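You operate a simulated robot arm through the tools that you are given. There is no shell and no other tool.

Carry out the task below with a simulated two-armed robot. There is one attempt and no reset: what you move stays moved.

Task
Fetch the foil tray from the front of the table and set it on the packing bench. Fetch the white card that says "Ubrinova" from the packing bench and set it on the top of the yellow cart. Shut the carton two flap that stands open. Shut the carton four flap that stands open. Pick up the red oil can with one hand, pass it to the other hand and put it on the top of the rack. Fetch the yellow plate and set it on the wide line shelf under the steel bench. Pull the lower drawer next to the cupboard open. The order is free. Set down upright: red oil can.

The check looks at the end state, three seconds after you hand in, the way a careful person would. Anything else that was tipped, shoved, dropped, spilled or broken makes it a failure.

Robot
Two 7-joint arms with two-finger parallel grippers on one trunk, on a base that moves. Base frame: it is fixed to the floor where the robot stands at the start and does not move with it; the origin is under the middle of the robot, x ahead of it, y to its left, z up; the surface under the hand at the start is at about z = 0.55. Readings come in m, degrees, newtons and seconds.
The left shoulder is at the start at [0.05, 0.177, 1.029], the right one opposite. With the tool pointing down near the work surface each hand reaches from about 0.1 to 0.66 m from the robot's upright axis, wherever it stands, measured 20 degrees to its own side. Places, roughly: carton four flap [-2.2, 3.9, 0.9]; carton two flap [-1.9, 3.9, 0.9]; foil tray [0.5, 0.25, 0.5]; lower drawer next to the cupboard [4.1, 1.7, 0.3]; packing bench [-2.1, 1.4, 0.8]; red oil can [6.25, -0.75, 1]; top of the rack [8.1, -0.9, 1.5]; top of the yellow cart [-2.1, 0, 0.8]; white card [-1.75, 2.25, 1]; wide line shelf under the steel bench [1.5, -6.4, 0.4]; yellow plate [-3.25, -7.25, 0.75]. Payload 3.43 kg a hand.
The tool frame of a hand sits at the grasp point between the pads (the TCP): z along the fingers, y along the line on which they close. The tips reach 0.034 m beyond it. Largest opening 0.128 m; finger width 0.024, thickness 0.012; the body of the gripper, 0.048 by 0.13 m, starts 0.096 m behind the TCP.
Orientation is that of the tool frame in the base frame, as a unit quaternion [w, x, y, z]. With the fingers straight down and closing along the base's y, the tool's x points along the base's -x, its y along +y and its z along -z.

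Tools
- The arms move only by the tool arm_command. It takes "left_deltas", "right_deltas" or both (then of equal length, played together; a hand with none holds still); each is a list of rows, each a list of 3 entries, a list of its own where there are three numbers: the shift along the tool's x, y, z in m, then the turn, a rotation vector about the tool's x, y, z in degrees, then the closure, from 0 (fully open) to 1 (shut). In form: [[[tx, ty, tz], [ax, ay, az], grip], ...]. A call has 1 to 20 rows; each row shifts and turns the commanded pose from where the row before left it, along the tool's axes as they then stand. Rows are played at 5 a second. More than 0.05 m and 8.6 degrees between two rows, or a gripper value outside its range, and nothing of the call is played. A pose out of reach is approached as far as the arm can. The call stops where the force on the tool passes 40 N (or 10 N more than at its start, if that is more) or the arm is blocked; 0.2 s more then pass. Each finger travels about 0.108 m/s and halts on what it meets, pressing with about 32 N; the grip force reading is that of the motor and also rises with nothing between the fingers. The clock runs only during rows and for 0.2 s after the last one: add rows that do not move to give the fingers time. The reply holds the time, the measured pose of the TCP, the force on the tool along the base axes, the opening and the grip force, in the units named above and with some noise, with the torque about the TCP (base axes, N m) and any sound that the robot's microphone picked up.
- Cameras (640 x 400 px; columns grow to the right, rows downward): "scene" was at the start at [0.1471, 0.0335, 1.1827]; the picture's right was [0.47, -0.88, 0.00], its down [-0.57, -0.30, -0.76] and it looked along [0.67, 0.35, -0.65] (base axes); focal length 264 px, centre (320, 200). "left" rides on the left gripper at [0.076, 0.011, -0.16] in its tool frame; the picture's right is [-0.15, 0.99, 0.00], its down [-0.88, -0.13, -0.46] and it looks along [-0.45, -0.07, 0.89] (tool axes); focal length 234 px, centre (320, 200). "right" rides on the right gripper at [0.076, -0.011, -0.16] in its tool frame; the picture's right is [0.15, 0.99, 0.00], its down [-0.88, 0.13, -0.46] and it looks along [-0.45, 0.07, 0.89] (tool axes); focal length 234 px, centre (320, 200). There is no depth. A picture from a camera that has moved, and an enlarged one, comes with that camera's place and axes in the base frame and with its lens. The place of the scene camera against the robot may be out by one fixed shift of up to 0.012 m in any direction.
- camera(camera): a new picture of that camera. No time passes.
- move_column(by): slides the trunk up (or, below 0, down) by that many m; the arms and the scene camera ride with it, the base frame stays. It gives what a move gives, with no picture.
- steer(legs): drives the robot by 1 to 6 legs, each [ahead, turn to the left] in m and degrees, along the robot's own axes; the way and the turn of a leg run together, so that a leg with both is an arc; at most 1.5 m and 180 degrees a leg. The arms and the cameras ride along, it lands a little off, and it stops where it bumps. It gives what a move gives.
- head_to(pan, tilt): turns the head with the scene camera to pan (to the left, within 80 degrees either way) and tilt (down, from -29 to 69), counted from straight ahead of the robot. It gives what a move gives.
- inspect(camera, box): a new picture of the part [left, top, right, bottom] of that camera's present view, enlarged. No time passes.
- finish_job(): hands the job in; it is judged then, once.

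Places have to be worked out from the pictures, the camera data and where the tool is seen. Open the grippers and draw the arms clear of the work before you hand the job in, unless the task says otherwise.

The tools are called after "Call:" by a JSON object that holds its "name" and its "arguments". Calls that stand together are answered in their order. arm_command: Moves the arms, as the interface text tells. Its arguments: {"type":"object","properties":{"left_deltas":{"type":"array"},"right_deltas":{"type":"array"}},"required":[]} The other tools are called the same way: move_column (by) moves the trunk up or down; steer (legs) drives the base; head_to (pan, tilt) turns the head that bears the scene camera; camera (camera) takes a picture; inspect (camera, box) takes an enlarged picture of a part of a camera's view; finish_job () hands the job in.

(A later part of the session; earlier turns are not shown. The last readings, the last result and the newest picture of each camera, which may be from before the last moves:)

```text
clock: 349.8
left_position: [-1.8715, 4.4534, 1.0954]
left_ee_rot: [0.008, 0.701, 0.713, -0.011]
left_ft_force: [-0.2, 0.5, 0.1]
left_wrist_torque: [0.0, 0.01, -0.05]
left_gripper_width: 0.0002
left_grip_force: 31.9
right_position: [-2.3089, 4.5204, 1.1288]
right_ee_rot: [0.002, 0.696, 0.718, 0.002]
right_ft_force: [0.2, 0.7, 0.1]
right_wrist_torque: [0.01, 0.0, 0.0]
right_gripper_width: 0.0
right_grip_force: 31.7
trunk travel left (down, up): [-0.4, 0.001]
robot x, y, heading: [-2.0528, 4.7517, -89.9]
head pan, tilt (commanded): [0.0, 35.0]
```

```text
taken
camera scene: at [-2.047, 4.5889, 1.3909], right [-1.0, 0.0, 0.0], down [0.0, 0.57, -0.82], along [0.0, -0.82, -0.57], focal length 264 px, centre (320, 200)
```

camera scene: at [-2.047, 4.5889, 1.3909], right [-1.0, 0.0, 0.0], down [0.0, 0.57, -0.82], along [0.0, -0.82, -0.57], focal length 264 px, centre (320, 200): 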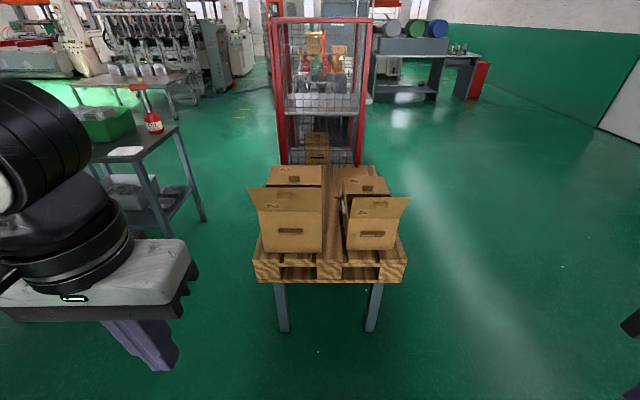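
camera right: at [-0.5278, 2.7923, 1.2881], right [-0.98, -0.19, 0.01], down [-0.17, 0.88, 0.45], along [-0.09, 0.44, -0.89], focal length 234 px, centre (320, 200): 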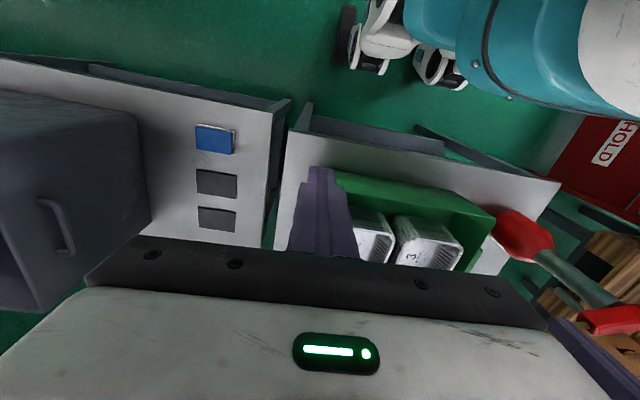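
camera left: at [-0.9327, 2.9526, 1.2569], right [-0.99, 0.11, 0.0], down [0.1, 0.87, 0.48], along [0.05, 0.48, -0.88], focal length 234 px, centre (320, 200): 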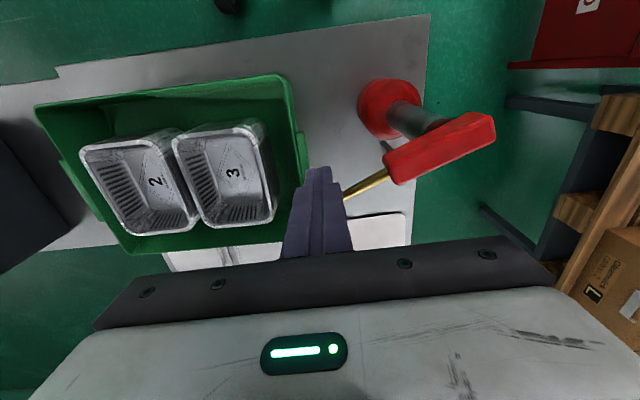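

Call:
{"name": "inspect", "arguments": {"camera": "scene", "box": [230, 140, 430, 290]}}

Call:
{"name": "camera", "arguments": {"camera": "left"}}

Call:
{"name": "camera", "arguments": {"camera": "right"}}

```text
2.67 times, centred on (330, 215) of scene
camera zoom: at [-2.047, 4.5889, 1.3909], right [-1.0, 0.0, 0.0], down [0.0, 0.57, -0.82], along [0.0, -0.82, -0.57], focal length 705 px, centre (293, 160)
```

zoom: 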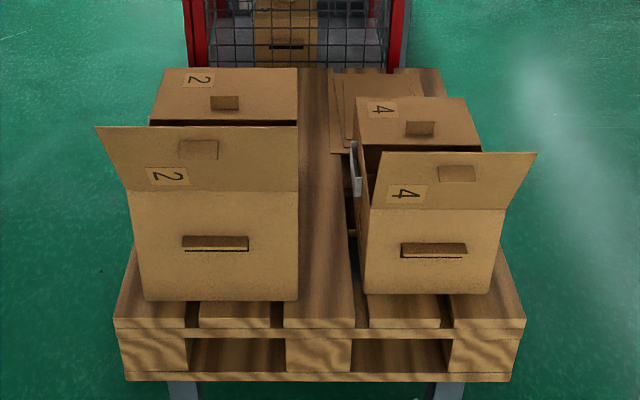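

```text
taken
camera left: at [-1.862, 4.5331, 1.2538], right [0.99, -0.13, 0.0], down [-0.11, -0.87, 0.48], along [-0.06, -0.48, -0.88], focal length 234 px, centre (320, 200)
```

left: 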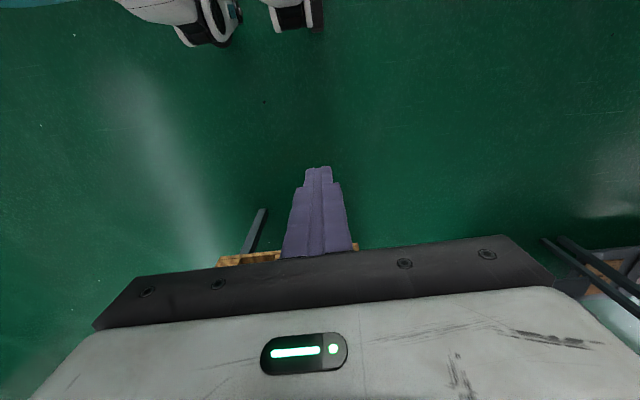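

```text
taken
camera right: at [-2.3223, 4.5946, 1.2881], right [0.98, 0.18, 0.01], down [0.15, -0.88, 0.45], along [0.09, -0.45, -0.89], focal length 234 px, centre (320, 200)
```

right: 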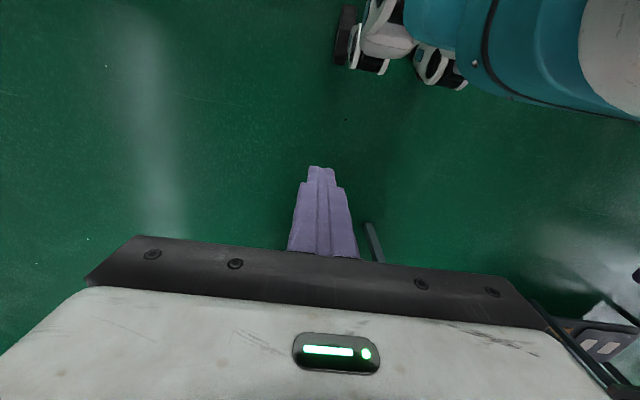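

Both near flaps lean ~29° toward me. Carton 2 flap: x -1.86…-2.05, hinge ≈(y 3.95, z 0.905), top ≈(4.02, 1.036). Carton 4 flap: x -2.13…-2.29, hinge ≈(3.94, 0.87), top ≈(4.015, 1.0). I drive 0.33 m closer.

Call:
{"name": "steer", "arguments": {"legs": [[0.33, 0]]}}

Call:
{"name": "head_to", "arguments": {"pan": 0, "tilt": 50}}

Call:
{"name": "camera", "arguments": {"camera": "scene"}}

```text
clock: 352.0
left_position: [-1.8712, 4.1309, 1.0951]
left_ee_rot: [0.008, 0.699, 0.715, -0.009]
left_ft_force: [-0.1, -1.0, -0.6]
left_wrist_torque: [0.0, -0.02, -0.01]
left_gripper_width: 0.0
left_grip_force: 31.8
right_position: [-2.3073, 4.198, 1.1286]
right_ee_rot: [0.001, 0.696, 0.718, 0.003]
right_ft_force: [-0.4, 0.5, -0.1]
right_wrist_torque: [0.01, 0.04, 0.0]
right_gripper_width: 0.0002
right_grip_force: 32.1
trunk travel left (down, up): [-0.4, 0.001]
robot x, y, heading: [-2.047, 4.4317, -89.9]
head pan, tilt (commanded): [0.0, 35.0]
```

```text
clock: 352.8
left_position: [-1.8701, 4.1309, 1.0957]
left_ee_rot: [0.008, 0.699, 0.715, -0.01]
left_ft_force: [-0.3, -0.4, 0.3]
left_wrist_torque: [0.03, 0.02, 0.03]
left_gripper_width: 0.0
left_grip_force: 31.8
right_position: [-2.3057, 4.198, 1.1283]
right_ee_rot: [0.001, 0.695, 0.719, 0.003]
right_ft_force: [-0.3, 0.1, -0.2]
right_wrist_torque: [-0.02, 0.0, -0.01]
right_gripper_width: 0.0002
right_grip_force: 31.5
trunk travel left (down, up): [-0.4, 0.001]
robot x, y, heading: [-2.0472, 4.4333, -89.6]
head pan, tilt (commanded): [0.0, 50.0]
```

```text
taken
camera scene: at [-2.0451, 4.2774, 1.3692], right [-1.0, -0.01, 0.0], down [0.0, 0.77, -0.64], along [0.0, -0.64, -0.77], focal length 264 px, centre (320, 200)
```

scene: 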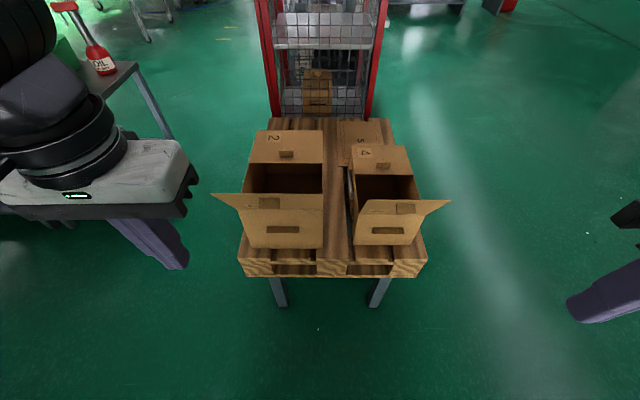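

Call:
{"name": "inspect", "arguments": {"camera": "scene", "box": [200, 110, 460, 290]}}

```text
2.22 times, centred on (330, 200) of scene
camera zoom: at [-2.0451, 4.2774, 1.3692], right [-1.0, -0.01, 0.0], down [0.0, 0.77, -0.64], along [0.0, -0.64, -0.77], focal length 588 px, centre (298, 200)
```

zoom: 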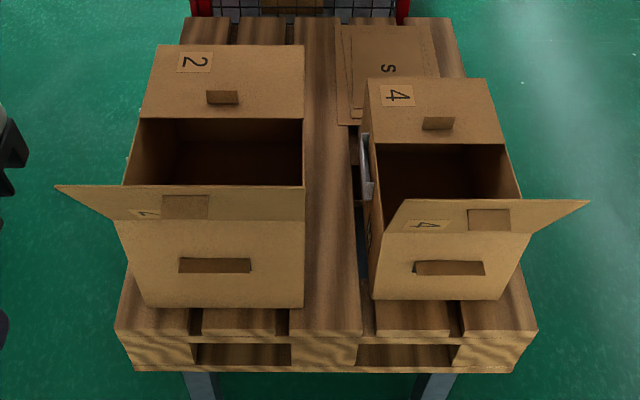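

Triangulated: carton 2 hinge ≈(y 3.868, z 0.842), flap top ≈(3.942, 0.985), x-centre -1.946; carton 4 hinge ≈(3.859, 0.806), flap top ≈(3.916, 0.934), x-centre -2.235. I lower the trunk 12 cm and move 0.13 m closer.

Call:
{"name": "move_column", "arguments": {"by": -0.12}}

Call:
{"name": "steer", "arguments": {"legs": [[0.13, 0]]}}

Call:
{"name": "camera", "arguments": {"camera": "scene"}}

Call:
{"name": "camera", "arguments": {"camera": "left"}}

```text
clock: 354.3
left_position: [-1.8708, 4.1311, 0.9768]
left_ee_rot: [0.009, 0.7, 0.714, -0.01]
left_ft_force: [0.0, -0.6, 0.7]
left_wrist_torque: [-0.02, 0.03, 0.0]
left_gripper_width: 0.0
left_grip_force: 31.8
right_position: [-2.3064, 4.1967, 1.0084]
right_ee_rot: [0.001, 0.695, 0.719, 0.003]
right_ft_force: [-0.2, 0.5, 0.1]
right_wrist_torque: [0.0, -0.01, -0.02]
right_gripper_width: 0.0
right_grip_force: 31.5
trunk travel left (down, up): [-0.28, 0.121]
robot x, y, heading: [-2.0472, 4.431, -89.7]
head pan, tilt (commanded): [0.0, 50.0]
```

```text
clock: 355.6
left_position: [-1.8702, 3.9999, 0.9758]
left_ee_rot: [0.008, 0.701, 0.713, -0.01]
left_ft_force: [0.3, -0.3, 0.2]
left_wrist_torque: [0.02, 0.0, -0.03]
left_gripper_width: 0.0
left_grip_force: 31.9
right_position: [-2.306, 4.0662, 1.0086]
right_ee_rot: [0.001, 0.696, 0.718, 0.003]
right_ft_force: [0.5, -0.3, 0.0]
right_wrist_torque: [0.01, 0.0, -0.03]
right_gripper_width: 0.0
right_grip_force: 32.0
trunk travel left (down, up): [-0.28, 0.121]
robot x, y, heading: [-2.045, 4.3007, -89.5]
head pan, tilt (commanded): [0.0, 50.0]
```

```text
taken
camera scene: at [-2.045, 4.1464, 1.2491], right [-1.0, 0.0, 0.0], down [0.0, 0.77, -0.64], along [0.0, -0.64, -0.77], focal length 264 px, centre (320, 200)
```

scene: 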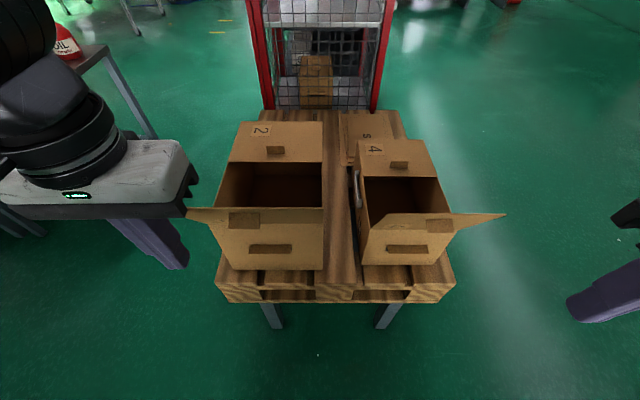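

```text
taken
camera left: at [-1.8601, 4.0796, 1.1337], right [0.99, -0.13, 0.0], down [-0.11, -0.87, 0.48], along [-0.06, -0.47, -0.88], focal length 234 px, centre (320, 200)
```

left: 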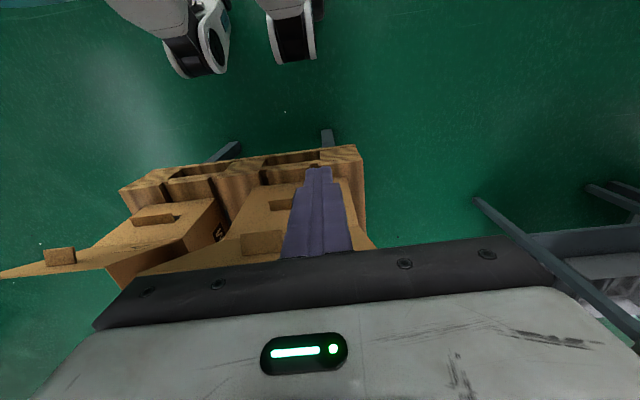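

I shift the left hand to the flap's centre and push it gently over toward −y, in stages.

Call:
{"name": "arm_command", "arguments": {"left_deltas": [[[0, -0.038, 0.006], [0, 0, 0], 1], [[0, -0.038, 0.006], [0, 0, 0], 1], [[-0.028, 0, 0], [0, 0, 0], 1], [[-0.028, 0, 0], [0, 0, 0], 1], [[-0.028, 0, 0], [0, 0, 0], 1], [[0, 0, 0], [0, 0, 0], 1]]}}

Call:
{"name": "camera", "arguments": {"camera": "scene"}}

```text
clock: 356.9
left_position: [-1.9461, 3.915, 0.9668]
left_ee_rot: [0.009, 0.701, 0.713, -0.011]
left_ft_force: [-0.3, 0.1, -0.1]
left_wrist_torque: [0.0, 0.01, 0.02]
left_gripper_width: 0.0001
left_grip_force: 32.1
right_position: [-2.3059, 4.0679, 1.008]
right_ee_rot: [0.001, 0.697, 0.717, 0.002]
right_ft_force: [-0.2, 1.1, -0.3]
right_wrist_torque: [-0.01, -0.03, -0.02]
right_gripper_width: 0.0002
right_grip_force: 31.7
trunk travel left (down, up): [-0.28, 0.121]
robot x, y, heading: [-2.0452, 4.2992, -89.9]
head pan, tilt (commanded): [0.0, 50.0]
```

```text
taken
camera scene: at [-2.045, 4.1471, 1.2492], right [-1.0, 0.0, 0.0], down [0.0, 0.77, -0.64], along [0.0, -0.64, -0.77], focal length 264 px, centre (320, 200)
```

scene: 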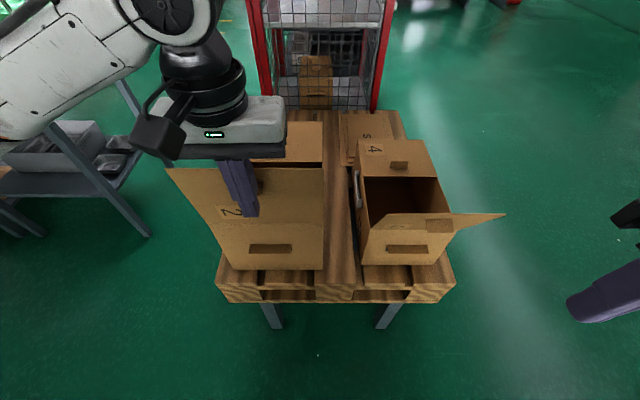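

The flap is rotating up. I continue pushing and then follow it down.

Call:
{"name": "arm_command", "arguments": {"left_deltas": [[[-0.028, 0, 0], [0, 0, 0], 1], [[-0.028, 0, 0], [0, 0, 0], 1], [[-0.028, 0, 0], [0, 0, 0], 1], [[-0.025, 0, 0.02], [0, 0, 0], 1], [[-0.02, 0, 0.025], [0, 0, 0], 1], [[0, 0, 0], [0, 0, 0], 1]]}}

Call:
{"name": "camera", "arguments": {"camera": "scene"}}

```text
clock: 358.4
left_position: [-1.9423, 3.7832, 0.9248]
left_ee_rot: [0.008, 0.701, 0.713, -0.011]
left_ft_force: [0.0, -0.5, 0.3]
left_wrist_torque: [0.0, -0.01, 0.01]
left_gripper_width: 0.0002
left_grip_force: 32.7
right_position: [-2.3056, 4.0676, 1.0087]
right_ee_rot: [0.001, 0.697, 0.717, 0.002]
right_ft_force: [-0.5, 0.8, 0.0]
right_wrist_torque: [0.0, -0.03, -0.02]
right_gripper_width: 0.0
right_grip_force: 32.0
trunk travel left (down, up): [-0.28, 0.121]
robot x, y, heading: [-2.0464, 4.303, -89.6]
head pan, tilt (commanded): [0.0, 50.0]
```

```text
taken
camera scene: at [-2.045, 4.1471, 1.2492], right [-1.0, 0.0, 0.0], down [0.0, 0.77, -0.64], along [0.0, -0.64, -0.77], focal length 264 px, centre (320, 200)
```

scene: 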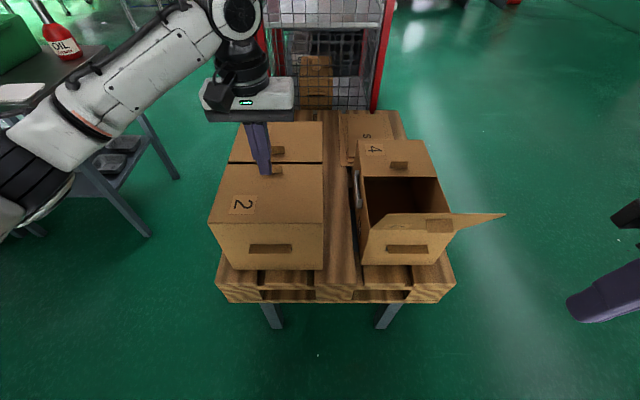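

Flap 2 is nearly flat. I press down softly to make sure it is fully shut.

Call:
{"name": "arm_command", "arguments": {"left_deltas": [[[-0.005, 0, 0.015], [0, 0, 0], 1], [[0, 0, 0.01], [0, 0, 0], 1], [[0, 0, 0.006], [0, 0, 0], 1], [[0, 0, 0], [0, 0, 0], 1]]}}

Call:
{"name": "inspect", "arguments": {"camera": "scene", "box": [190, 100, 350, 290]}}

```text
clock: 359.4
left_position: [-1.9421, 3.778, 0.8943]
left_ee_rot: [0.008, 0.701, 0.713, -0.01]
left_ft_force: [0.3, -0.8, -0.3]
left_wrist_torque: [-0.01, 0.02, 0.01]
left_gripper_width: 0.0002
left_grip_force: 32.3
right_position: [-2.3065, 4.0678, 1.0081]
right_ee_rot: [0.002, 0.697, 0.718, 0.002]
right_ft_force: [0.0, -0.1, 0.3]
right_wrist_torque: [-0.01, -0.01, -0.01]
right_gripper_width: 0.0
right_grip_force: 31.9
trunk travel left (down, up): [-0.28, 0.121]
robot x, y, heading: [-2.0458, 4.3033, -89.9]
head pan, tilt (commanded): [0.0, 50.0]
```

```text
2.11 times, centred on (270, 195) of scene
camera zoom: at [-2.045, 4.1471, 1.2492], right [-1.0, 0.0, 0.0], down [0.0, 0.77, -0.64], along [0.0, -0.64, -0.77], focal length 557 px, centre (425, 210)
```

zoom: 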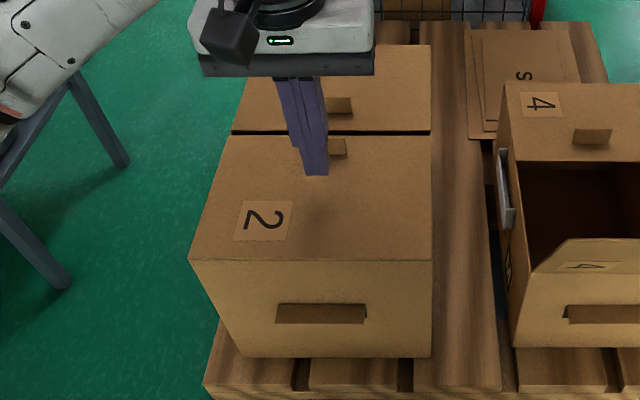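

Call:
{"name": "arm_command", "arguments": {"left_deltas": [[[0, 0, 0.007], [0, 0, 0], 1], [[0, 0, 0.007], [0, 0, 0], 1], [[0, 0, 0], [0, 0, 0], 1]]}}

Call:
{"name": "arm_command", "arguments": {"left_deltas": [[[0, 0, 0.006], [0, 0, 0], 1], [[0, 0, 0], [0, 0, 0], 1]]}}

```text
clock: 360.1
left_position: [-1.9427, 3.7791, 0.8803]
left_ee_rot: [0.008, 0.701, 0.713, -0.01]
left_ft_force: [0.2, 0.0, -0.4]
left_wrist_torque: [-0.01, 0.02, 0.0]
left_gripper_width: 0.0
left_grip_force: 32.0
right_position: [-2.3069, 4.0676, 1.0089]
right_ee_rot: [0.001, 0.697, 0.717, 0.002]
right_ft_force: [0.3, -0.1, -0.1]
right_wrist_torque: [0.0, 0.0, -0.01]
right_gripper_width: 0.0
right_grip_force: 32.0
trunk travel left (down, up): [-0.28, 0.121]
robot x, y, heading: [-2.0478, 4.2951, -90.0]
head pan, tilt (commanded): [0.0, 50.0]
```

```text
clock: 360.8
left_position: [-1.9423, 3.7788, 0.8735]
left_ee_rot: [0.008, 0.701, 0.713, -0.011]
left_ft_force: [-0.8, 0.0, 0.5]
left_wrist_torque: [0.03, 0.03, 0.01]
left_gripper_width: 0.0
left_grip_force: 31.3
right_position: [-2.306, 4.0682, 1.0082]
right_ee_rot: [0.001, 0.696, 0.718, 0.003]
right_ft_force: [0.1, -0.5, 0.5]
right_wrist_torque: [0.0, -0.02, -0.02]
right_gripper_width: 0.0001
right_grip_force: 32.5
trunk travel left (down, up): [-0.28, 0.121]
robot x, y, heading: [-2.0446, 4.2997, -89.7]
head pan, tilt (commanded): [0.0, 50.0]
```

Call:
{"name": "arm_command", "arguments": {"left_deltas": [[[0, 0, 0.005], [0, 0, 0], 1], [[0, 0, 0.005], [0, 0, 0], 1], [[0, 0, 0], [0, 0, 0], 1]]}}

Call:
{"name": "inspect", "arguments": {"camera": "scene", "box": [190, 100, 350, 290]}}

Call:
{"name": "camera", "arguments": {"camera": "left"}}

```text
clock: 361.6
left_position: [-1.9429, 3.7778, 0.8648]
left_ee_rot: [0.008, 0.701, 0.713, -0.011]
left_ft_force: [-0.3, -0.6, 0.4]
left_wrist_torque: [0.0, 0.01, -0.01]
left_gripper_width: 0.0002
left_grip_force: 31.8
right_position: [-2.307, 4.0683, 1.0082]
right_ee_rot: [0.001, 0.696, 0.718, 0.003]
right_ft_force: [0.5, 0.5, -0.1]
right_wrist_torque: [-0.02, 0.01, 0.0]
right_gripper_width: 0.0
right_grip_force: 32.1
trunk travel left (down, up): [-0.28, 0.121]
robot x, y, heading: [-2.0446, 4.2991, -89.9]
head pan, tilt (commanded): [0.0, 50.0]
```

```text
2.11 times, centred on (270, 195) of scene
camera zoom: at [-2.045, 4.1471, 1.2492], right [-1.0, 0.0, 0.0], down [0.0, 0.77, -0.64], along [0.0, -0.64, -0.77], focal length 557 px, centre (425, 210)
```

zoom: 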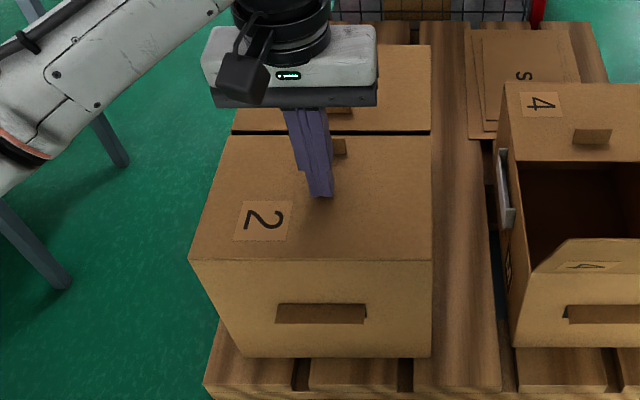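

```text
taken
camera left: at [-1.9324, 3.8581, 1.0224], right [0.99, -0.13, 0.0], down [-0.11, -0.87, 0.48], along [-0.06, -0.48, -0.88], focal length 234 px, centre (320, 200)
```

left: 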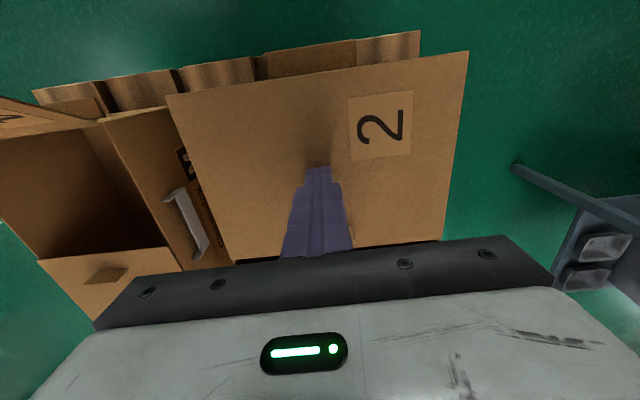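

Carton 2's flap lies flat, level with the other flap. I lift the left hand away and bring the right hand into place in front of carton 4's flap.

Call:
{"name": "arm_command", "arguments": {"left_deltas": [[[0, 0, -0.04], [0, 0, 0], 1], [[0, 0, -0.045], [0, 0, 0], 1], [[0, 0, -0.045], [0, 0, 0], 1], [[0.04, 0, -0.03], [0, 0, 0], 1], [[0.045, 0.015, 0], [0, 0, 0], 1], [[0.045, 0.015, 0], [0, 0, 0], 1], [[0.045, 0.015, 0], [0, 0, 0], 1]]}}

Call:
{"name": "arm_command", "arguments": {"right_deltas": [[[-0.03, 0.035, 0], [0, 0, 0], 1], [[-0.03, 0.035, 0], [0, 0, 0], 1], [[0, 0, 0.045], [0, 0, 0], 1], [[0, 0, 0.045], [0, 0, 0], 1], [[0, 0, 0], [0, 0, 0], 1]]}}

Call:
{"name": "camera", "arguments": {"camera": "scene"}}

```text
clock: 363.1
left_position: [-1.8988, 3.9589, 1.0196]
left_ee_rot: [0.009, 0.701, 0.713, -0.01]
left_ft_force: [0.1, -0.2, -0.1]
left_wrist_torque: [-0.02, -0.02, 0.0]
left_gripper_width: 0.0
left_grip_force: 32.3
right_position: [-2.3061, 4.0679, 1.0091]
right_ee_rot: [0.001, 0.697, 0.717, 0.003]
right_ft_force: [0.4, -0.6, -0.1]
right_wrist_torque: [0.01, -0.05, 0.0]
right_gripper_width: 0.0001
right_grip_force: 32.4
trunk travel left (down, up): [-0.28, 0.121]
robot x, y, heading: [-2.0477, 4.3032, -89.8]
head pan, tilt (commanded): [0.0, 50.0]
```

```text
clock: 364.4
left_position: [-1.9002, 3.958, 1.0197]
left_ee_rot: [0.008, 0.701, 0.713, -0.01]
left_ft_force: [0.3, -1.0, -0.1]
left_wrist_torque: [-0.01, 0.02, 0.02]
left_gripper_width: 0.0
left_grip_force: 31.6
right_position: [-2.2336, 4.0095, 0.9164]
right_ee_rot: [0.0, 0.697, 0.717, 0.003]
right_ft_force: [0.0, 0.6, -0.4]
right_wrist_torque: [-0.02, -0.01, 0.02]
right_gripper_width: 0.0002
right_grip_force: 31.6
trunk travel left (down, up): [-0.28, 0.121]
robot x, y, heading: [-2.0483, 4.3009, -89.6]
head pan, tilt (commanded): [0.0, 50.0]
```

```text
taken
camera scene: at [-2.045, 4.1472, 1.2492], right [-1.0, 0.0, 0.0], down [0.0, 0.77, -0.64], along [0.0, -0.64, -0.77], focal length 264 px, centre (320, 200)
```

scene: 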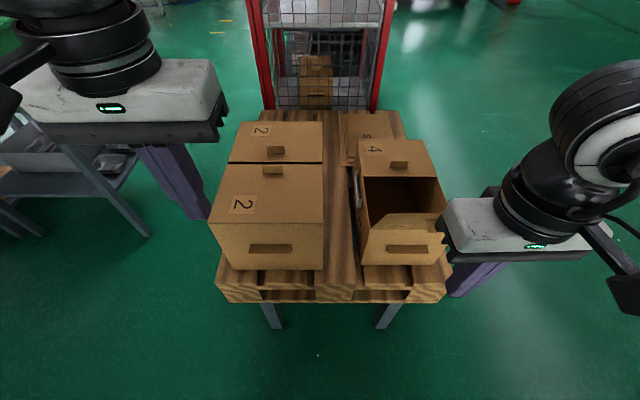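

Carton 2's flap stays shut. Now I push carton 4's flap with the right hand.

Call:
{"name": "arm_command", "arguments": {"right_deltas": [[[-0.028, 0, 0], [0, 0, 0], 1], [[-0.028, 0, 0], [0, 0, 0], 1], [[-0.028, 0, 0], [0, 0, 0], 1], [[-0.028, 0, 0], [0, 0, 0], 1], [[0, 0, 0], [0, 0, 0], 1]]}}

Call:
{"name": "camera", "arguments": {"camera": "scene"}}

```text
clock: 365.6
left_position: [-1.901, 3.9577, 1.0191]
left_ee_rot: [0.008, 0.7, 0.714, -0.011]
left_ft_force: [-0.6, 0.1, 0.0]
left_wrist_torque: [-0.01, 0.0, 0.0]
left_gripper_width: 0.0
left_grip_force: 31.8
right_position: [-2.2306, 3.8979, 0.9184]
right_ee_rot: [0.001, 0.696, 0.718, 0.003]
right_ft_force: [0.0, -0.2, 1.0]
right_wrist_torque: [0.0, 0.01, -0.03]
right_gripper_width: 0.0
right_grip_force: 32.1
trunk travel left (down, up): [-0.28, 0.121]
robot x, y, heading: [-2.0496, 4.2984, -89.7]
head pan, tilt (commanded): [0.0, 50.0]
```

```text
taken
camera scene: at [-2.0449, 4.1472, 1.2492], right [-1.0, 0.0, 0.0], down [0.0, 0.77, -0.64], along [0.0, -0.64, -0.77], focal length 264 px, centre (320, 200)
```

scene: 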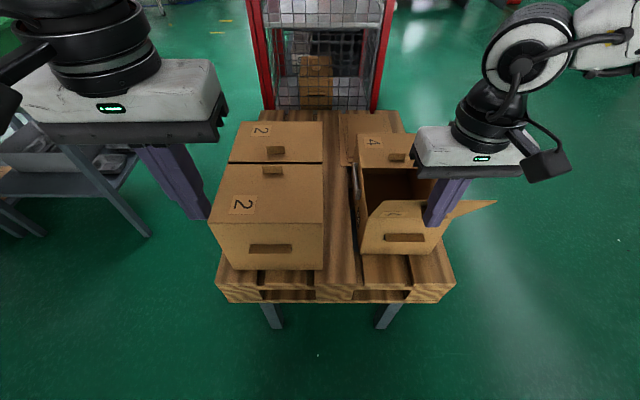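

Call:
{"name": "arm_command", "arguments": {"right_deltas": [[[-0.028, 0, 0], [0, 0, 0], 1], [[-0.028, 0, 0], [0, 0, 0], 1], [[-0.028, 0, 0.005], [0, 0, 0], 1], [[-0.02, 0, 0.015], [0, 0, 0], 1], [[-0.015, 0, 0.02], [0, 0, 0], 1], [[-0.01, 0, 0.02], [0, 0, 0], 1], [[0, 0, 0], [0, 0, 0], 1]]}}

Call:
{"name": "camera", "arguments": {"camera": "scene"}}

```text
clock: 366.5
left_position: [-1.9006, 3.958, 1.0202]
left_ee_rot: [0.008, 0.701, 0.713, -0.011]
left_ft_force: [-0.2, -0.7, -0.2]
left_wrist_torque: [0.03, 0.0, 0.02]
left_gripper_width: 0.0
left_grip_force: 32.1
right_position: [-2.2245, 3.8039, 0.9146]
right_ee_rot: [0.008, 0.696, 0.718, 0.002]
right_ft_force: [-1.2, 6.7, 16.4]
right_wrist_torque: [0.03, 0.0, -0.07]
right_gripper_width: 0.0001
right_grip_force: 31.8
right hand out of reach, approached as far as the arm can: row 4
trunk travel left (down, up): [-0.28, 0.121]
robot x, y, heading: [-2.0457, 4.3026, -89.9]
head pan, tilt (commanded): [0.0, 50.0]
stopped in row 4 (right hand): the force on the tool passed its limit at 47 N (the readings are from after the stop); the commanded pose is now the measured one
```

```text
taken
camera scene: at [-2.045, 4.1482, 1.2495], right [-1.0, 0.0, 0.0], down [0.0, 0.77, -0.64], along [0.0, -0.64, -0.77], focal length 264 px, centre (320, 200)
```

scene: 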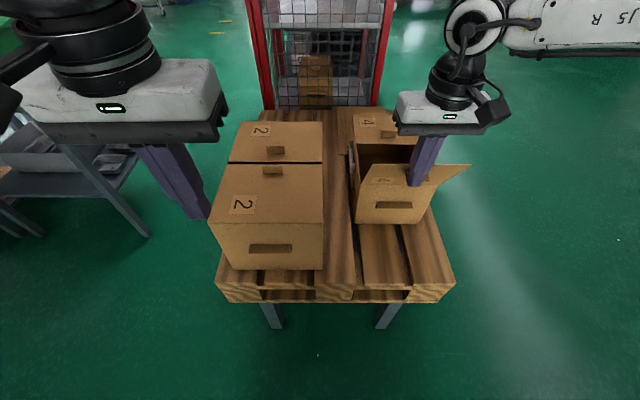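

Carton 4 slid back ~13 cm instead of folding its flap (it is light). I lift the right hand; I'll work from the west side, where one hand can push the carton back/hold it while the other folds the flap.

Call:
{"name": "arm_command", "arguments": {"right_deltas": [[[0.005, 0, -0.03], [0, 0, 0], 1], [[0.02, 0, -0.04], [0, 0, 0], 1], [[0.04, 0, -0.03], [0, 0, 0], 1], [[0.045, 0, 0], [0, 0, 0], 1], [[0.045, -0.02, 0], [0, 0, 0], 1], [[0.045, -0.02, 0], [0, 0, 0], 1], [[0, 0, 0], [0, 0, 0], 1]]}}

Call:
{"name": "camera", "arguments": {"camera": "scene"}}

```text
clock: 368.1
left_position: [-1.8996, 3.9569, 1.0205]
left_ee_rot: [0.008, 0.7, 0.714, -0.01]
left_ft_force: [-0.2, 0.0, 0.4]
left_wrist_torque: [-0.02, 0.0, 0.0]
left_gripper_width: 0.0001
left_grip_force: 32.2
right_position: [-2.2743, 4.0043, 1.0098]
right_ee_rot: [0.005, 0.696, 0.718, 0.004]
right_ft_force: [0.1, -0.3, -0.2]
right_wrist_torque: [0.02, 0.01, 0.02]
right_gripper_width: 0.0001
right_grip_force: 32.4
trunk travel left (down, up): [-0.28, 0.121]
robot x, y, heading: [-2.0494, 4.3014, -89.8]
head pan, tilt (commanded): [0.0, 50.0]
```

```text
taken
camera scene: at [-2.0448, 4.1469, 1.2491], right [-1.0, 0.0, 0.0], down [0.0, 0.77, -0.64], along [0.0, -0.64, -0.77], focal length 264 px, centre (320, 200)
```

scene: 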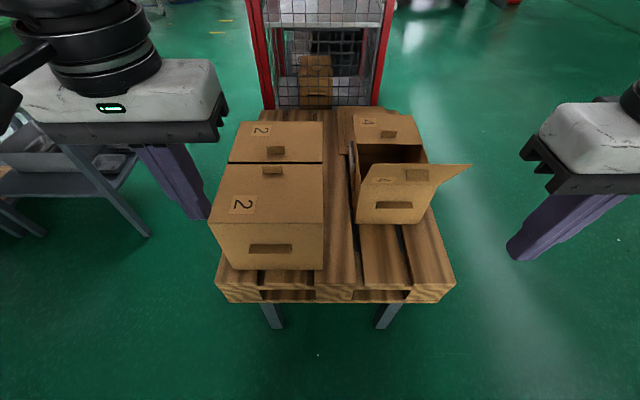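

Call:
{"name": "inspect", "arguments": {"camera": "scene", "box": [320, 90, 500, 240]}}

```text
2.67 times, centred on (410, 165) of scene
camera zoom: at [-2.0448, 4.1469, 1.2491], right [-1.0, 0.0, 0.0], down [0.0, 0.77, -0.64], along [0.0, -0.64, -0.77], focal length 705 px, centre (80, 293)
```

zoom: 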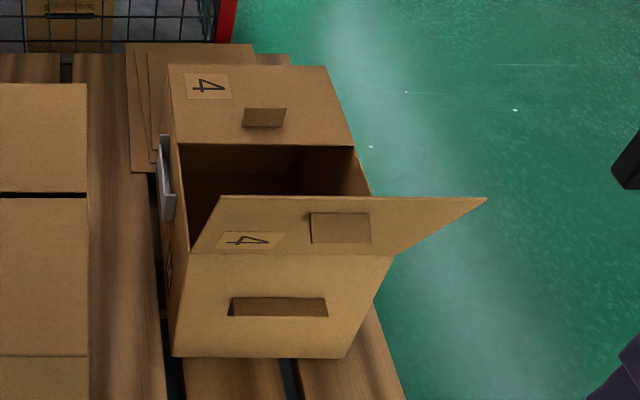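

Carton 4 slid ~12.7 cm toward −y and nudged the flat sheets behind it by ~5.5 cm; I'll put both back. I drive around to the west side of the pallet, facing east.

Call:
{"name": "steer", "arguments": {"legs": [[-0.4, 0], [0, -90], [0.88, 0], [0, 90], [1.05, 0], [0, 90]]}}

Call:
{"name": "head_to", "arguments": {"pan": 0, "tilt": 40}}

Call:
{"name": "camera", "arguments": {"camera": "scene"}}

```text
clock: 391.3
left_position: [-2.6298, 3.7983, 1.0192]
left_ee_rot: [0.012, 0.013, 1.0, -0.002]
left_ft_force: [0.0, 0.0, -0.2]
left_wrist_torque: [0.02, 0.02, 0.04]
left_gripper_width: 0.0001
left_grip_force: 32.1
right_position: [-2.6915, 3.4275, 1.0109]
right_ee_rot: [0.001, 0.006, 1.0, 0.006]
right_ft_force: [0.6, 0.5, 0.4]
right_wrist_torque: [-0.01, 0.0, -0.02]
right_gripper_width: 0.0001
right_grip_force: 31.9
trunk travel left (down, up): [-0.28, 0.121]
robot x, y, heading: [-2.9765, 3.6666, -2.4]
head pan, tilt (commanded): [0.0, 50.0]
```

```text
clock: 392.0
left_position: [-2.6291, 3.7983, 1.02]
left_ee_rot: [0.013, 0.014, 1.0, -0.002]
left_ft_force: [0.1, 0.1, -0.7]
left_wrist_torque: [-0.03, -0.02, 0.01]
left_gripper_width: 0.0002
left_grip_force: 32.1
right_position: [-2.6913, 3.4275, 1.0098]
right_ee_rot: [0.002, 0.006, 1.0, 0.006]
right_ft_force: [-0.3, 0.1, -0.1]
right_wrist_torque: [0.02, -0.03, 0.01]
right_gripper_width: 0.0
right_grip_force: 31.5
trunk travel left (down, up): [-0.28, 0.121]
robot x, y, heading: [-2.9775, 3.6666, -2.2]
head pan, tilt (commanded): [0.0, 40.0]
```

```text
taken
camera scene: at [-2.8204, 3.6543, 1.2633], right [-0.04, -1.0, 0.0], down [-0.64, 0.03, -0.77], along [0.77, -0.03, -0.64], focal length 264 px, centre (320, 200)
```

scene: 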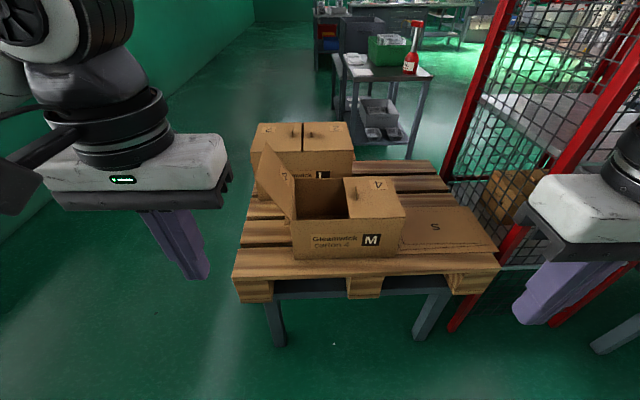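

Call:
{"name": "inspect", "arguments": {"camera": "scene", "box": [230, 110, 510, 310]}}

Call:
{"name": "camera", "arguments": {"camera": "right"}}

```text
2.00 times, centred on (370, 210) of scene
camera zoom: at [-2.8204, 3.6543, 1.2633], right [-0.04, -1.0, 0.0], down [-0.64, 0.03, -0.77], along [0.77, -0.03, -0.64], focal length 529 px, centre (220, 180)
```

zoom: 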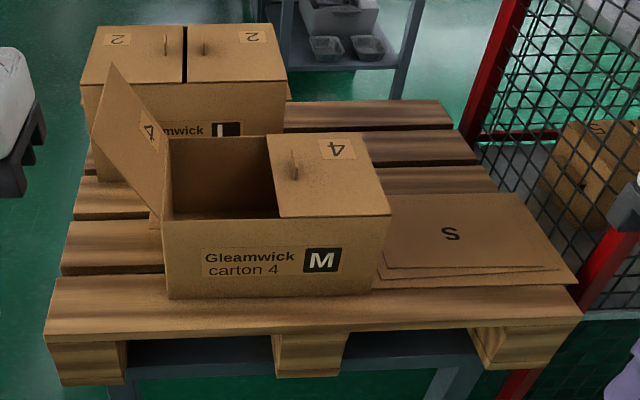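

```text
taken
camera right: at [-2.7669, 3.4146, 1.1694], right [-0.13, 0.99, 0.01], down [0.88, 0.11, 0.46], along [0.45, 0.07, -0.89], focal length 234 px, centre (320, 200)
```

right: 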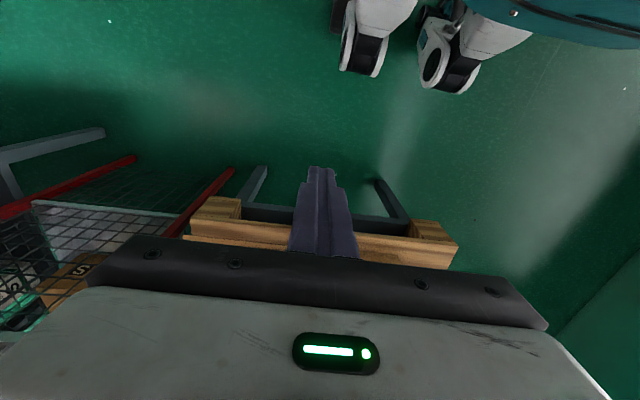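

Now the situation is clear: carton 4 (west face x≈-2.337, y 3.40–3.71) and the sheet stack to its right. I drive 0.2 m closer and lower the trunk 0.2 m so the right hand can push on the carton's south wall.

Call:
{"name": "steer", "arguments": {"legs": [[0, 2.2], [0.2, 0]]}}

Call:
{"name": "move_column", "arguments": {"by": -0.2}}

Call:
{"name": "camera", "arguments": {"camera": "scene"}}

Call:
{"name": "camera", "arguments": {"camera": "right"}}

```text
clock: 394.0
left_position: [-2.4334, 3.8101, 1.0199]
left_ee_rot: [0.013, -0.003, 1.0, -0.002]
left_ft_force: [0.4, 0.3, -0.3]
left_wrist_torque: [-0.01, -0.01, -0.02]
left_gripper_width: 0.0001
left_grip_force: 32.5
right_position: [-2.4835, 3.437, 1.0085]
right_ee_rot: [0.002, -0.011, 1.0, 0.006]
right_ft_force: [0.7, -1.0, 0.1]
right_wrist_torque: [0.01, 0.01, 0.02]
right_gripper_width: 0.0002
right_grip_force: 31.9
trunk travel left (down, up): [-0.28, 0.121]
robot x, y, heading: [-2.7753, 3.6685, -0.3]
head pan, tilt (commanded): [0.0, 40.0]
```

```text
clock: 396.2
left_position: [-2.4351, 3.8085, 0.8191]
left_ee_rot: [0.013, -0.003, 1.0, -0.003]
left_ft_force: [-0.5, 0.0, 0.6]
left_wrist_torque: [0.01, 0.03, -0.01]
left_gripper_width: 0.0001
left_grip_force: 32.4
right_position: [-2.4831, 3.4372, 0.8101]
right_ee_rot: [0.002, -0.011, 1.0, 0.006]
right_ft_force: [0.2, -0.2, -0.3]
right_wrist_torque: [0.0, -0.02, 0.04]
right_gripper_width: 0.0001
right_grip_force: 32.2
trunk travel left (down, up): [-0.08, 0.321]
robot x, y, heading: [-2.7766, 3.6672, -0.7]
head pan, tilt (commanded): [0.0, 40.0]
```

```text
taken
camera scene: at [-2.6211, 3.6585, 1.0634], right [-0.01, -1.0, 0.0], down [-0.64, 0.0, -0.77], along [0.77, -0.01, -0.64], focal length 264 px, centre (320, 200)
```

scene: 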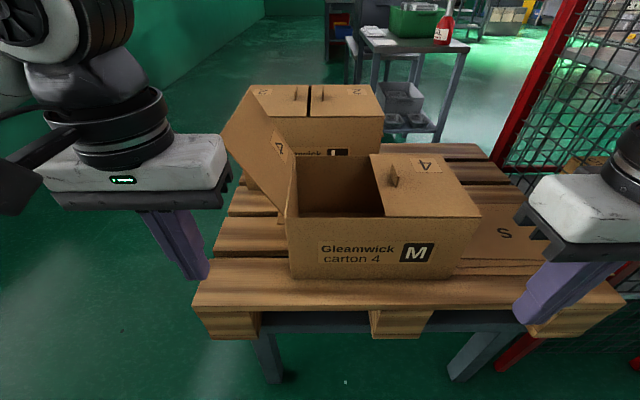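

```text
taken
camera right: at [-2.5592, 3.4209, 0.9695], right [-0.17, 0.99, 0.01], down [0.88, 0.14, 0.46], along [0.45, 0.09, -0.89], focal length 234 px, centre (320, 200)
```

right: 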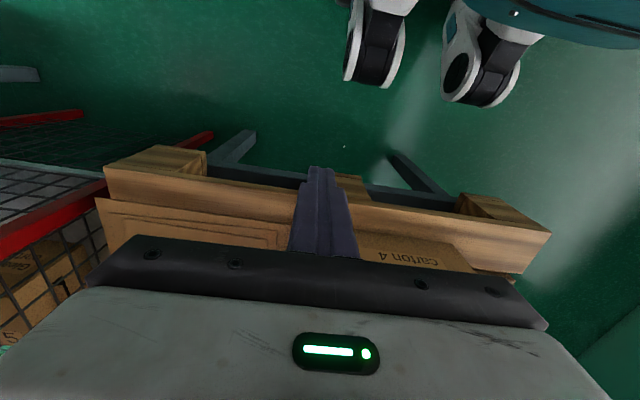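

I move the right hand to the south side of carton 4, then lower it beside the wall.

Call:
{"name": "arm_command", "arguments": {"right_deltas": [[[0, -0.033, 0], [0, 0, 0], 1], [[0, -0.033, 0], [0, 0, 0], 1], [[-0.048, 0, 0], [0, 0, 0], 1], [[-0.048, 0, 0], [0, 0, 0], 1], [[-0.048, 0, 0], [0, 0, 0], 1], [[-0.048, 0, 0], [0, 0, 0], 1], [[-0.045, 0, 0], [0, 0, 0], 1], [[0, 0, 0.035], [0, 0, 0], 1], [[0, 0, 0.035], [0, 0, 0], 1], [[0, 0, 0], [0, 0, 0], 1]]}}

Call:
{"name": "camera", "arguments": {"camera": "scene"}}

Call:
{"name": "camera", "arguments": {"camera": "right"}}

```text
clock: 398.4
left_position: [-2.4342, 3.8096, 0.8201]
left_ee_rot: [0.014, -0.003, 1.0, -0.002]
left_ft_force: [0.7, 0.2, 0.6]
left_wrist_torque: [-0.02, -0.01, 0.0]
left_gripper_width: 0.0002
left_grip_force: 31.9
right_position: [-2.2452, 3.3746, 0.7391]
right_ee_rot: [0.002, -0.011, 1.0, 0.006]
right_ft_force: [-0.7, -0.6, -0.4]
right_wrist_torque: [0.03, 0.0, -0.03]
right_gripper_width: 0.0
right_grip_force: 31.9
trunk travel left (down, up): [-0.08, 0.321]
robot x, y, heading: [-2.7806, 3.6671, -0.4]
head pan, tilt (commanded): [0.0, 40.0]
```

```text
taken
camera scene: at [-2.621, 3.6585, 1.0633], right [-0.01, -1.0, 0.0], down [-0.64, 0.0, -0.77], along [0.77, -0.01, -0.64], focal length 264 px, centre (320, 200)
```

scene: 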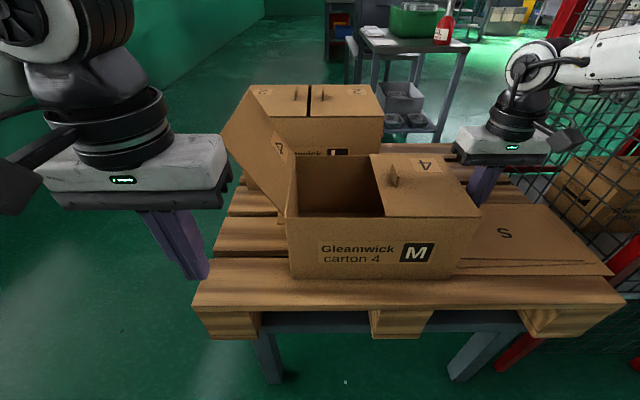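

```text
taken
camera right: at [-2.3206, 3.3588, 0.8984], right [-0.17, 0.99, 0.01], down [0.88, 0.14, 0.46], along [0.45, 0.09, -0.89], focal length 234 px, centre (320, 200)
```

right: 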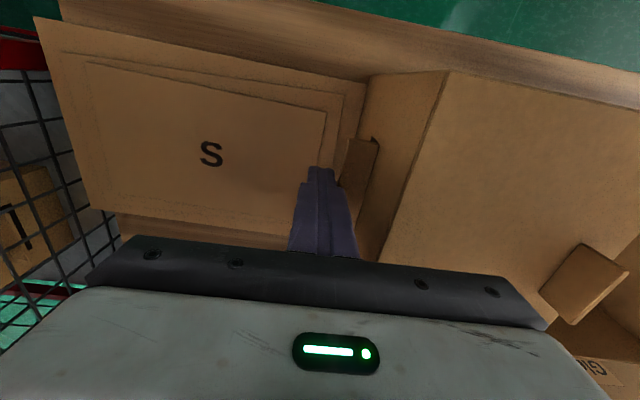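

The wrist camera shows the carton's south wall at y≈3.41 touching the sheets. I push the carton north by about 12.8 cm with the right hand.

Call:
{"name": "arm_command", "arguments": {"right_deltas": [[[0, 0.02, 0], [0, 0, 0], 1], [[0, 0.02, 0], [0, 0, 0], 1], [[0, 0.02, 0], [0, 0, 0], 1], [[0, 0.02, 0], [0, 0, 0], 1], [[0, 0.02, 0], [0, 0, 0], 1], [[0, 0.02, 0], [0, 0, 0], 1], [[0, 0.015, 0], [0, 0, 0], 1], [[0, 0, 0], [0, 0, 0], 1]]}}

Call:
{"name": "camera", "arguments": {"camera": "scene"}}

Call:
{"name": "camera", "arguments": {"camera": "right"}}

```text
clock: 400.2
left_position: [-2.4339, 3.8113, 0.8185]
left_ee_rot: [0.014, -0.003, 1.0, -0.001]
left_ft_force: [1.0, -0.3, -0.9]
left_wrist_torque: [0.01, 0.01, 0.02]
left_gripper_width: 0.0
left_grip_force: 31.4
right_position: [-2.2728, 3.4872, 0.7453]
right_ee_rot: [0.003, -0.01, 1.0, 0.008]
right_ft_force: [-0.7, -2.2, 0.1]
right_wrist_torque: [-0.01, 0.03, -0.04]
right_gripper_width: 0.0
right_grip_force: 31.7
right hand out of reach, approached as far as the arm can: row 5, 6, 7
trunk travel left (down, up): [-0.08, 0.321]
robot x, y, heading: [-2.7792, 3.6671, -0.5]
head pan, tilt (commanded): [0.0, 40.0]
```

```text
taken
camera scene: at [-2.621, 3.6584, 1.0633], right [-0.01, -1.0, 0.0], down [-0.64, 0.0, -0.77], along [0.77, -0.01, -0.64], focal length 264 px, centre (320, 200)
```

scene: 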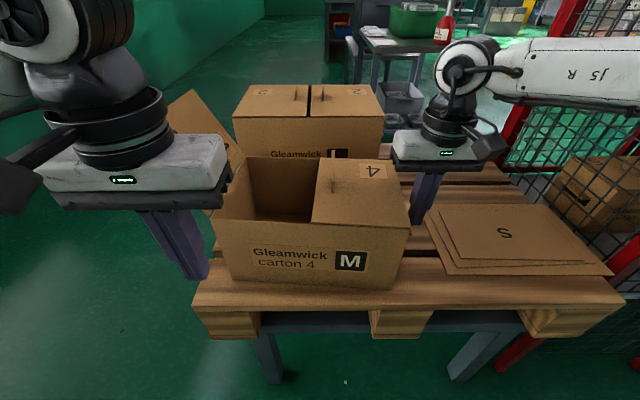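

```text
taken
camera right: at [-2.3485, 3.4706, 0.9048], right [-0.17, 0.99, 0.01], down [0.88, 0.14, 0.46], along [0.45, 0.09, -0.89], focal length 234 px, centre (320, 200)
```

right: 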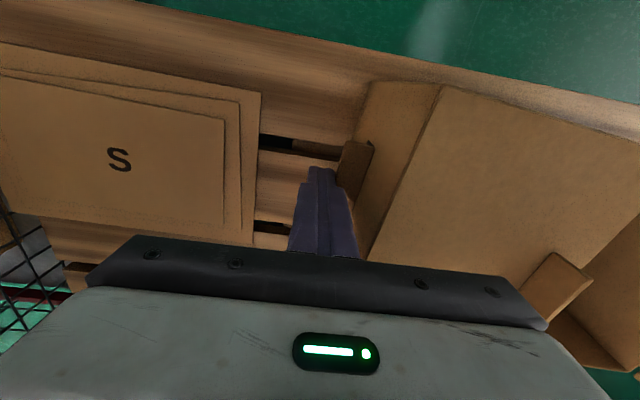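

The carton moved north (now y≈3.517–3.804) but drifted ~2 cm west and turned ~3.5°. I pull the right hand back and use the open left gripper as a square pusher on the west face.

Call:
{"name": "arm_command", "arguments": {"left_deltas": [[[0.01, -0.037, 0], [0, 0, 0], 0.5], [[0, -0.037, 0], [0, 0, 0], 0], [[0, -0.037, 0], [0, 0, 0], 0], [[0, -0.037, 0], [0, 0, 0], 0], [[0, 0, 0.04], [0, 0, 0], 0], [[0, 0, 0.04], [0, 0, 0], 0], [[0, 0, 0], [0, 0, 0], 0]], "right_deltas": [[[0, -0.02, 0], [0, 0, 0], 1], [[0, -0.03, 0], [0, 0, 0], 1], [[0, -0.02, -0.02], [0, 0, 0], 1], [[0, 0, -0.04], [0, 0, 0], 1], [[0, 0, 0], [0, 0, 0], 1], [[0, 0, 0], [0, 0, 0], 1], [[0, 0, 0], [0, 0, 0], 1]]}}

Call:
{"name": "camera", "arguments": {"camera": "scene"}}

Call:
{"name": "camera", "arguments": {"camera": "left"}}

```text
clock: 401.8
left_position: [-2.4423, 3.6626, 0.7395]
left_ee_rot: [0.012, -0.003, 1.0, -0.001]
left_ft_force: [0.8, 0.5, -0.8]
left_wrist_torque: [-0.03, -0.01, 0.01]
left_gripper_width: 0.1282
left_grip_force: 0.0
right_position: [-2.271, 3.4174, 0.8045]
right_ee_rot: [0.001, -0.011, 1.0, 0.006]
right_ft_force: [-0.1, -0.4, 0.1]
right_wrist_torque: [0.01, -0.02, -0.03]
right_gripper_width: 0.0
right_grip_force: 31.8
trunk travel left (down, up): [-0.08, 0.321]
robot x, y, heading: [-2.7771, 3.666, -0.5]
head pan, tilt (commanded): [0.0, 40.0]
```

```text
taken
camera scene: at [-2.621, 3.6585, 1.0634], right [-0.01, -1.0, 0.0], down [-0.64, 0.0, -0.77], along [0.77, -0.01, -0.64], focal length 264 px, centre (320, 200)
```

scene: 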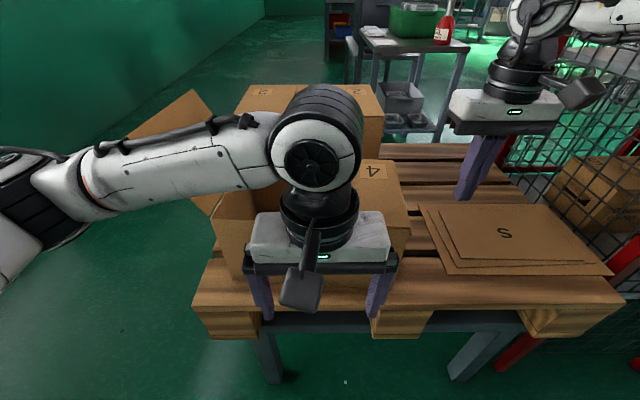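

```text
taken
camera left: at [-2.5224, 3.6739, 0.8963], right [0.14, 0.99, 0.0], down [0.87, -0.12, 0.48], along [0.47, -0.07, -0.88], focal length 234 px, centre (320, 200)
```

left: 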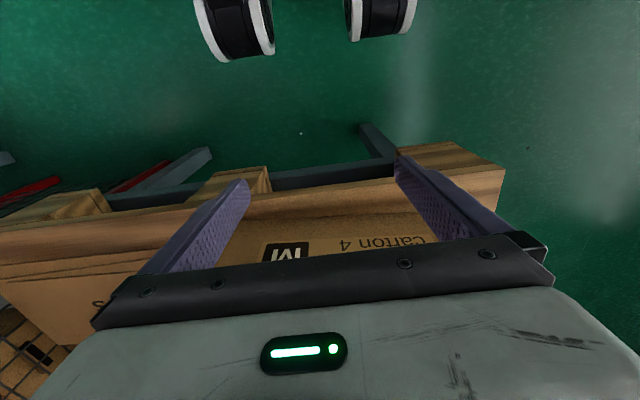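

I push east slowly until the face is at x≈-2.337.

Call:
{"name": "arm_command", "arguments": {"left_deltas": [[[-0.02, 0, 0], [0, 0, 0], 0], [[-0.02, 0, 0], [0, 0, 0], 0], [[-0.02, 0, 0], [0, 0, 0], 0], [[-0.015, 0, 0], [0, 0, 0], 0], [[-0.013, 0, 0], [0, 0, 0], 0], [[0, 0, 0], [0, 0, 0], 0]]}}

Call:
{"name": "camera", "arguments": {"camera": "left"}}

Call:
{"name": "camera", "arguments": {"camera": "scene"}}

```text
clock: 403.2
left_position: [-2.354, 3.6644, 0.742]
left_ee_rot: [0.013, -0.002, 1.0, -0.001]
left_ft_force: [-0.2, 0.0, 0.7]
left_wrist_torque: [-0.01, 0.01, -0.03]
left_gripper_width: 0.1279
left_grip_force: 0.0
right_position: [-2.2721, 3.4165, 0.8043]
right_ee_rot: [0.001, -0.01, 1.0, 0.006]
right_ft_force: [-0.6, -0.3, 0.4]
right_wrist_torque: [0.0, 0.0, -0.02]
right_gripper_width: 0.0002
right_grip_force: 31.9
trunk travel left (down, up): [-0.08, 0.321]
robot x, y, heading: [-2.7769, 3.6666, -0.4]
head pan, tilt (commanded): [0.0, 40.0]
```

```text
taken
camera left: at [-2.4333, 3.6744, 0.8997], right [0.14, 0.99, 0.0], down [0.87, -0.12, 0.48], along [0.47, -0.07, -0.88], focal length 234 px, centre (320, 200)
```

left: 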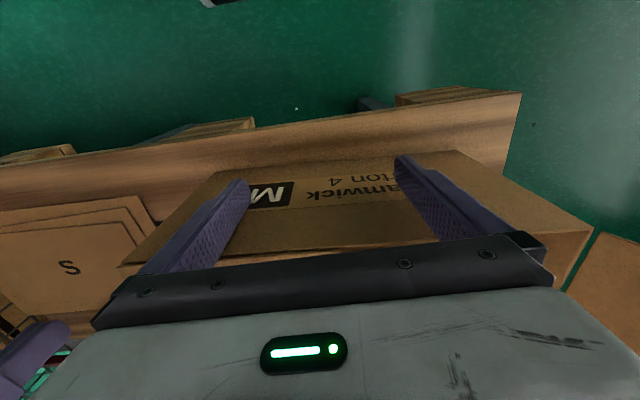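

```text
taken
camera scene: at [-2.6211, 3.6585, 1.0634], right [-0.01, -1.0, 0.0], down [-0.64, 0.0, -0.77], along [0.77, -0.01, -0.64], focal length 264 px, centre (320, 200)
```

scene: 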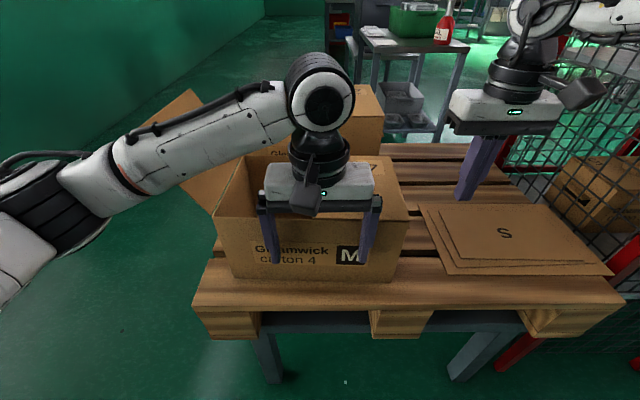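

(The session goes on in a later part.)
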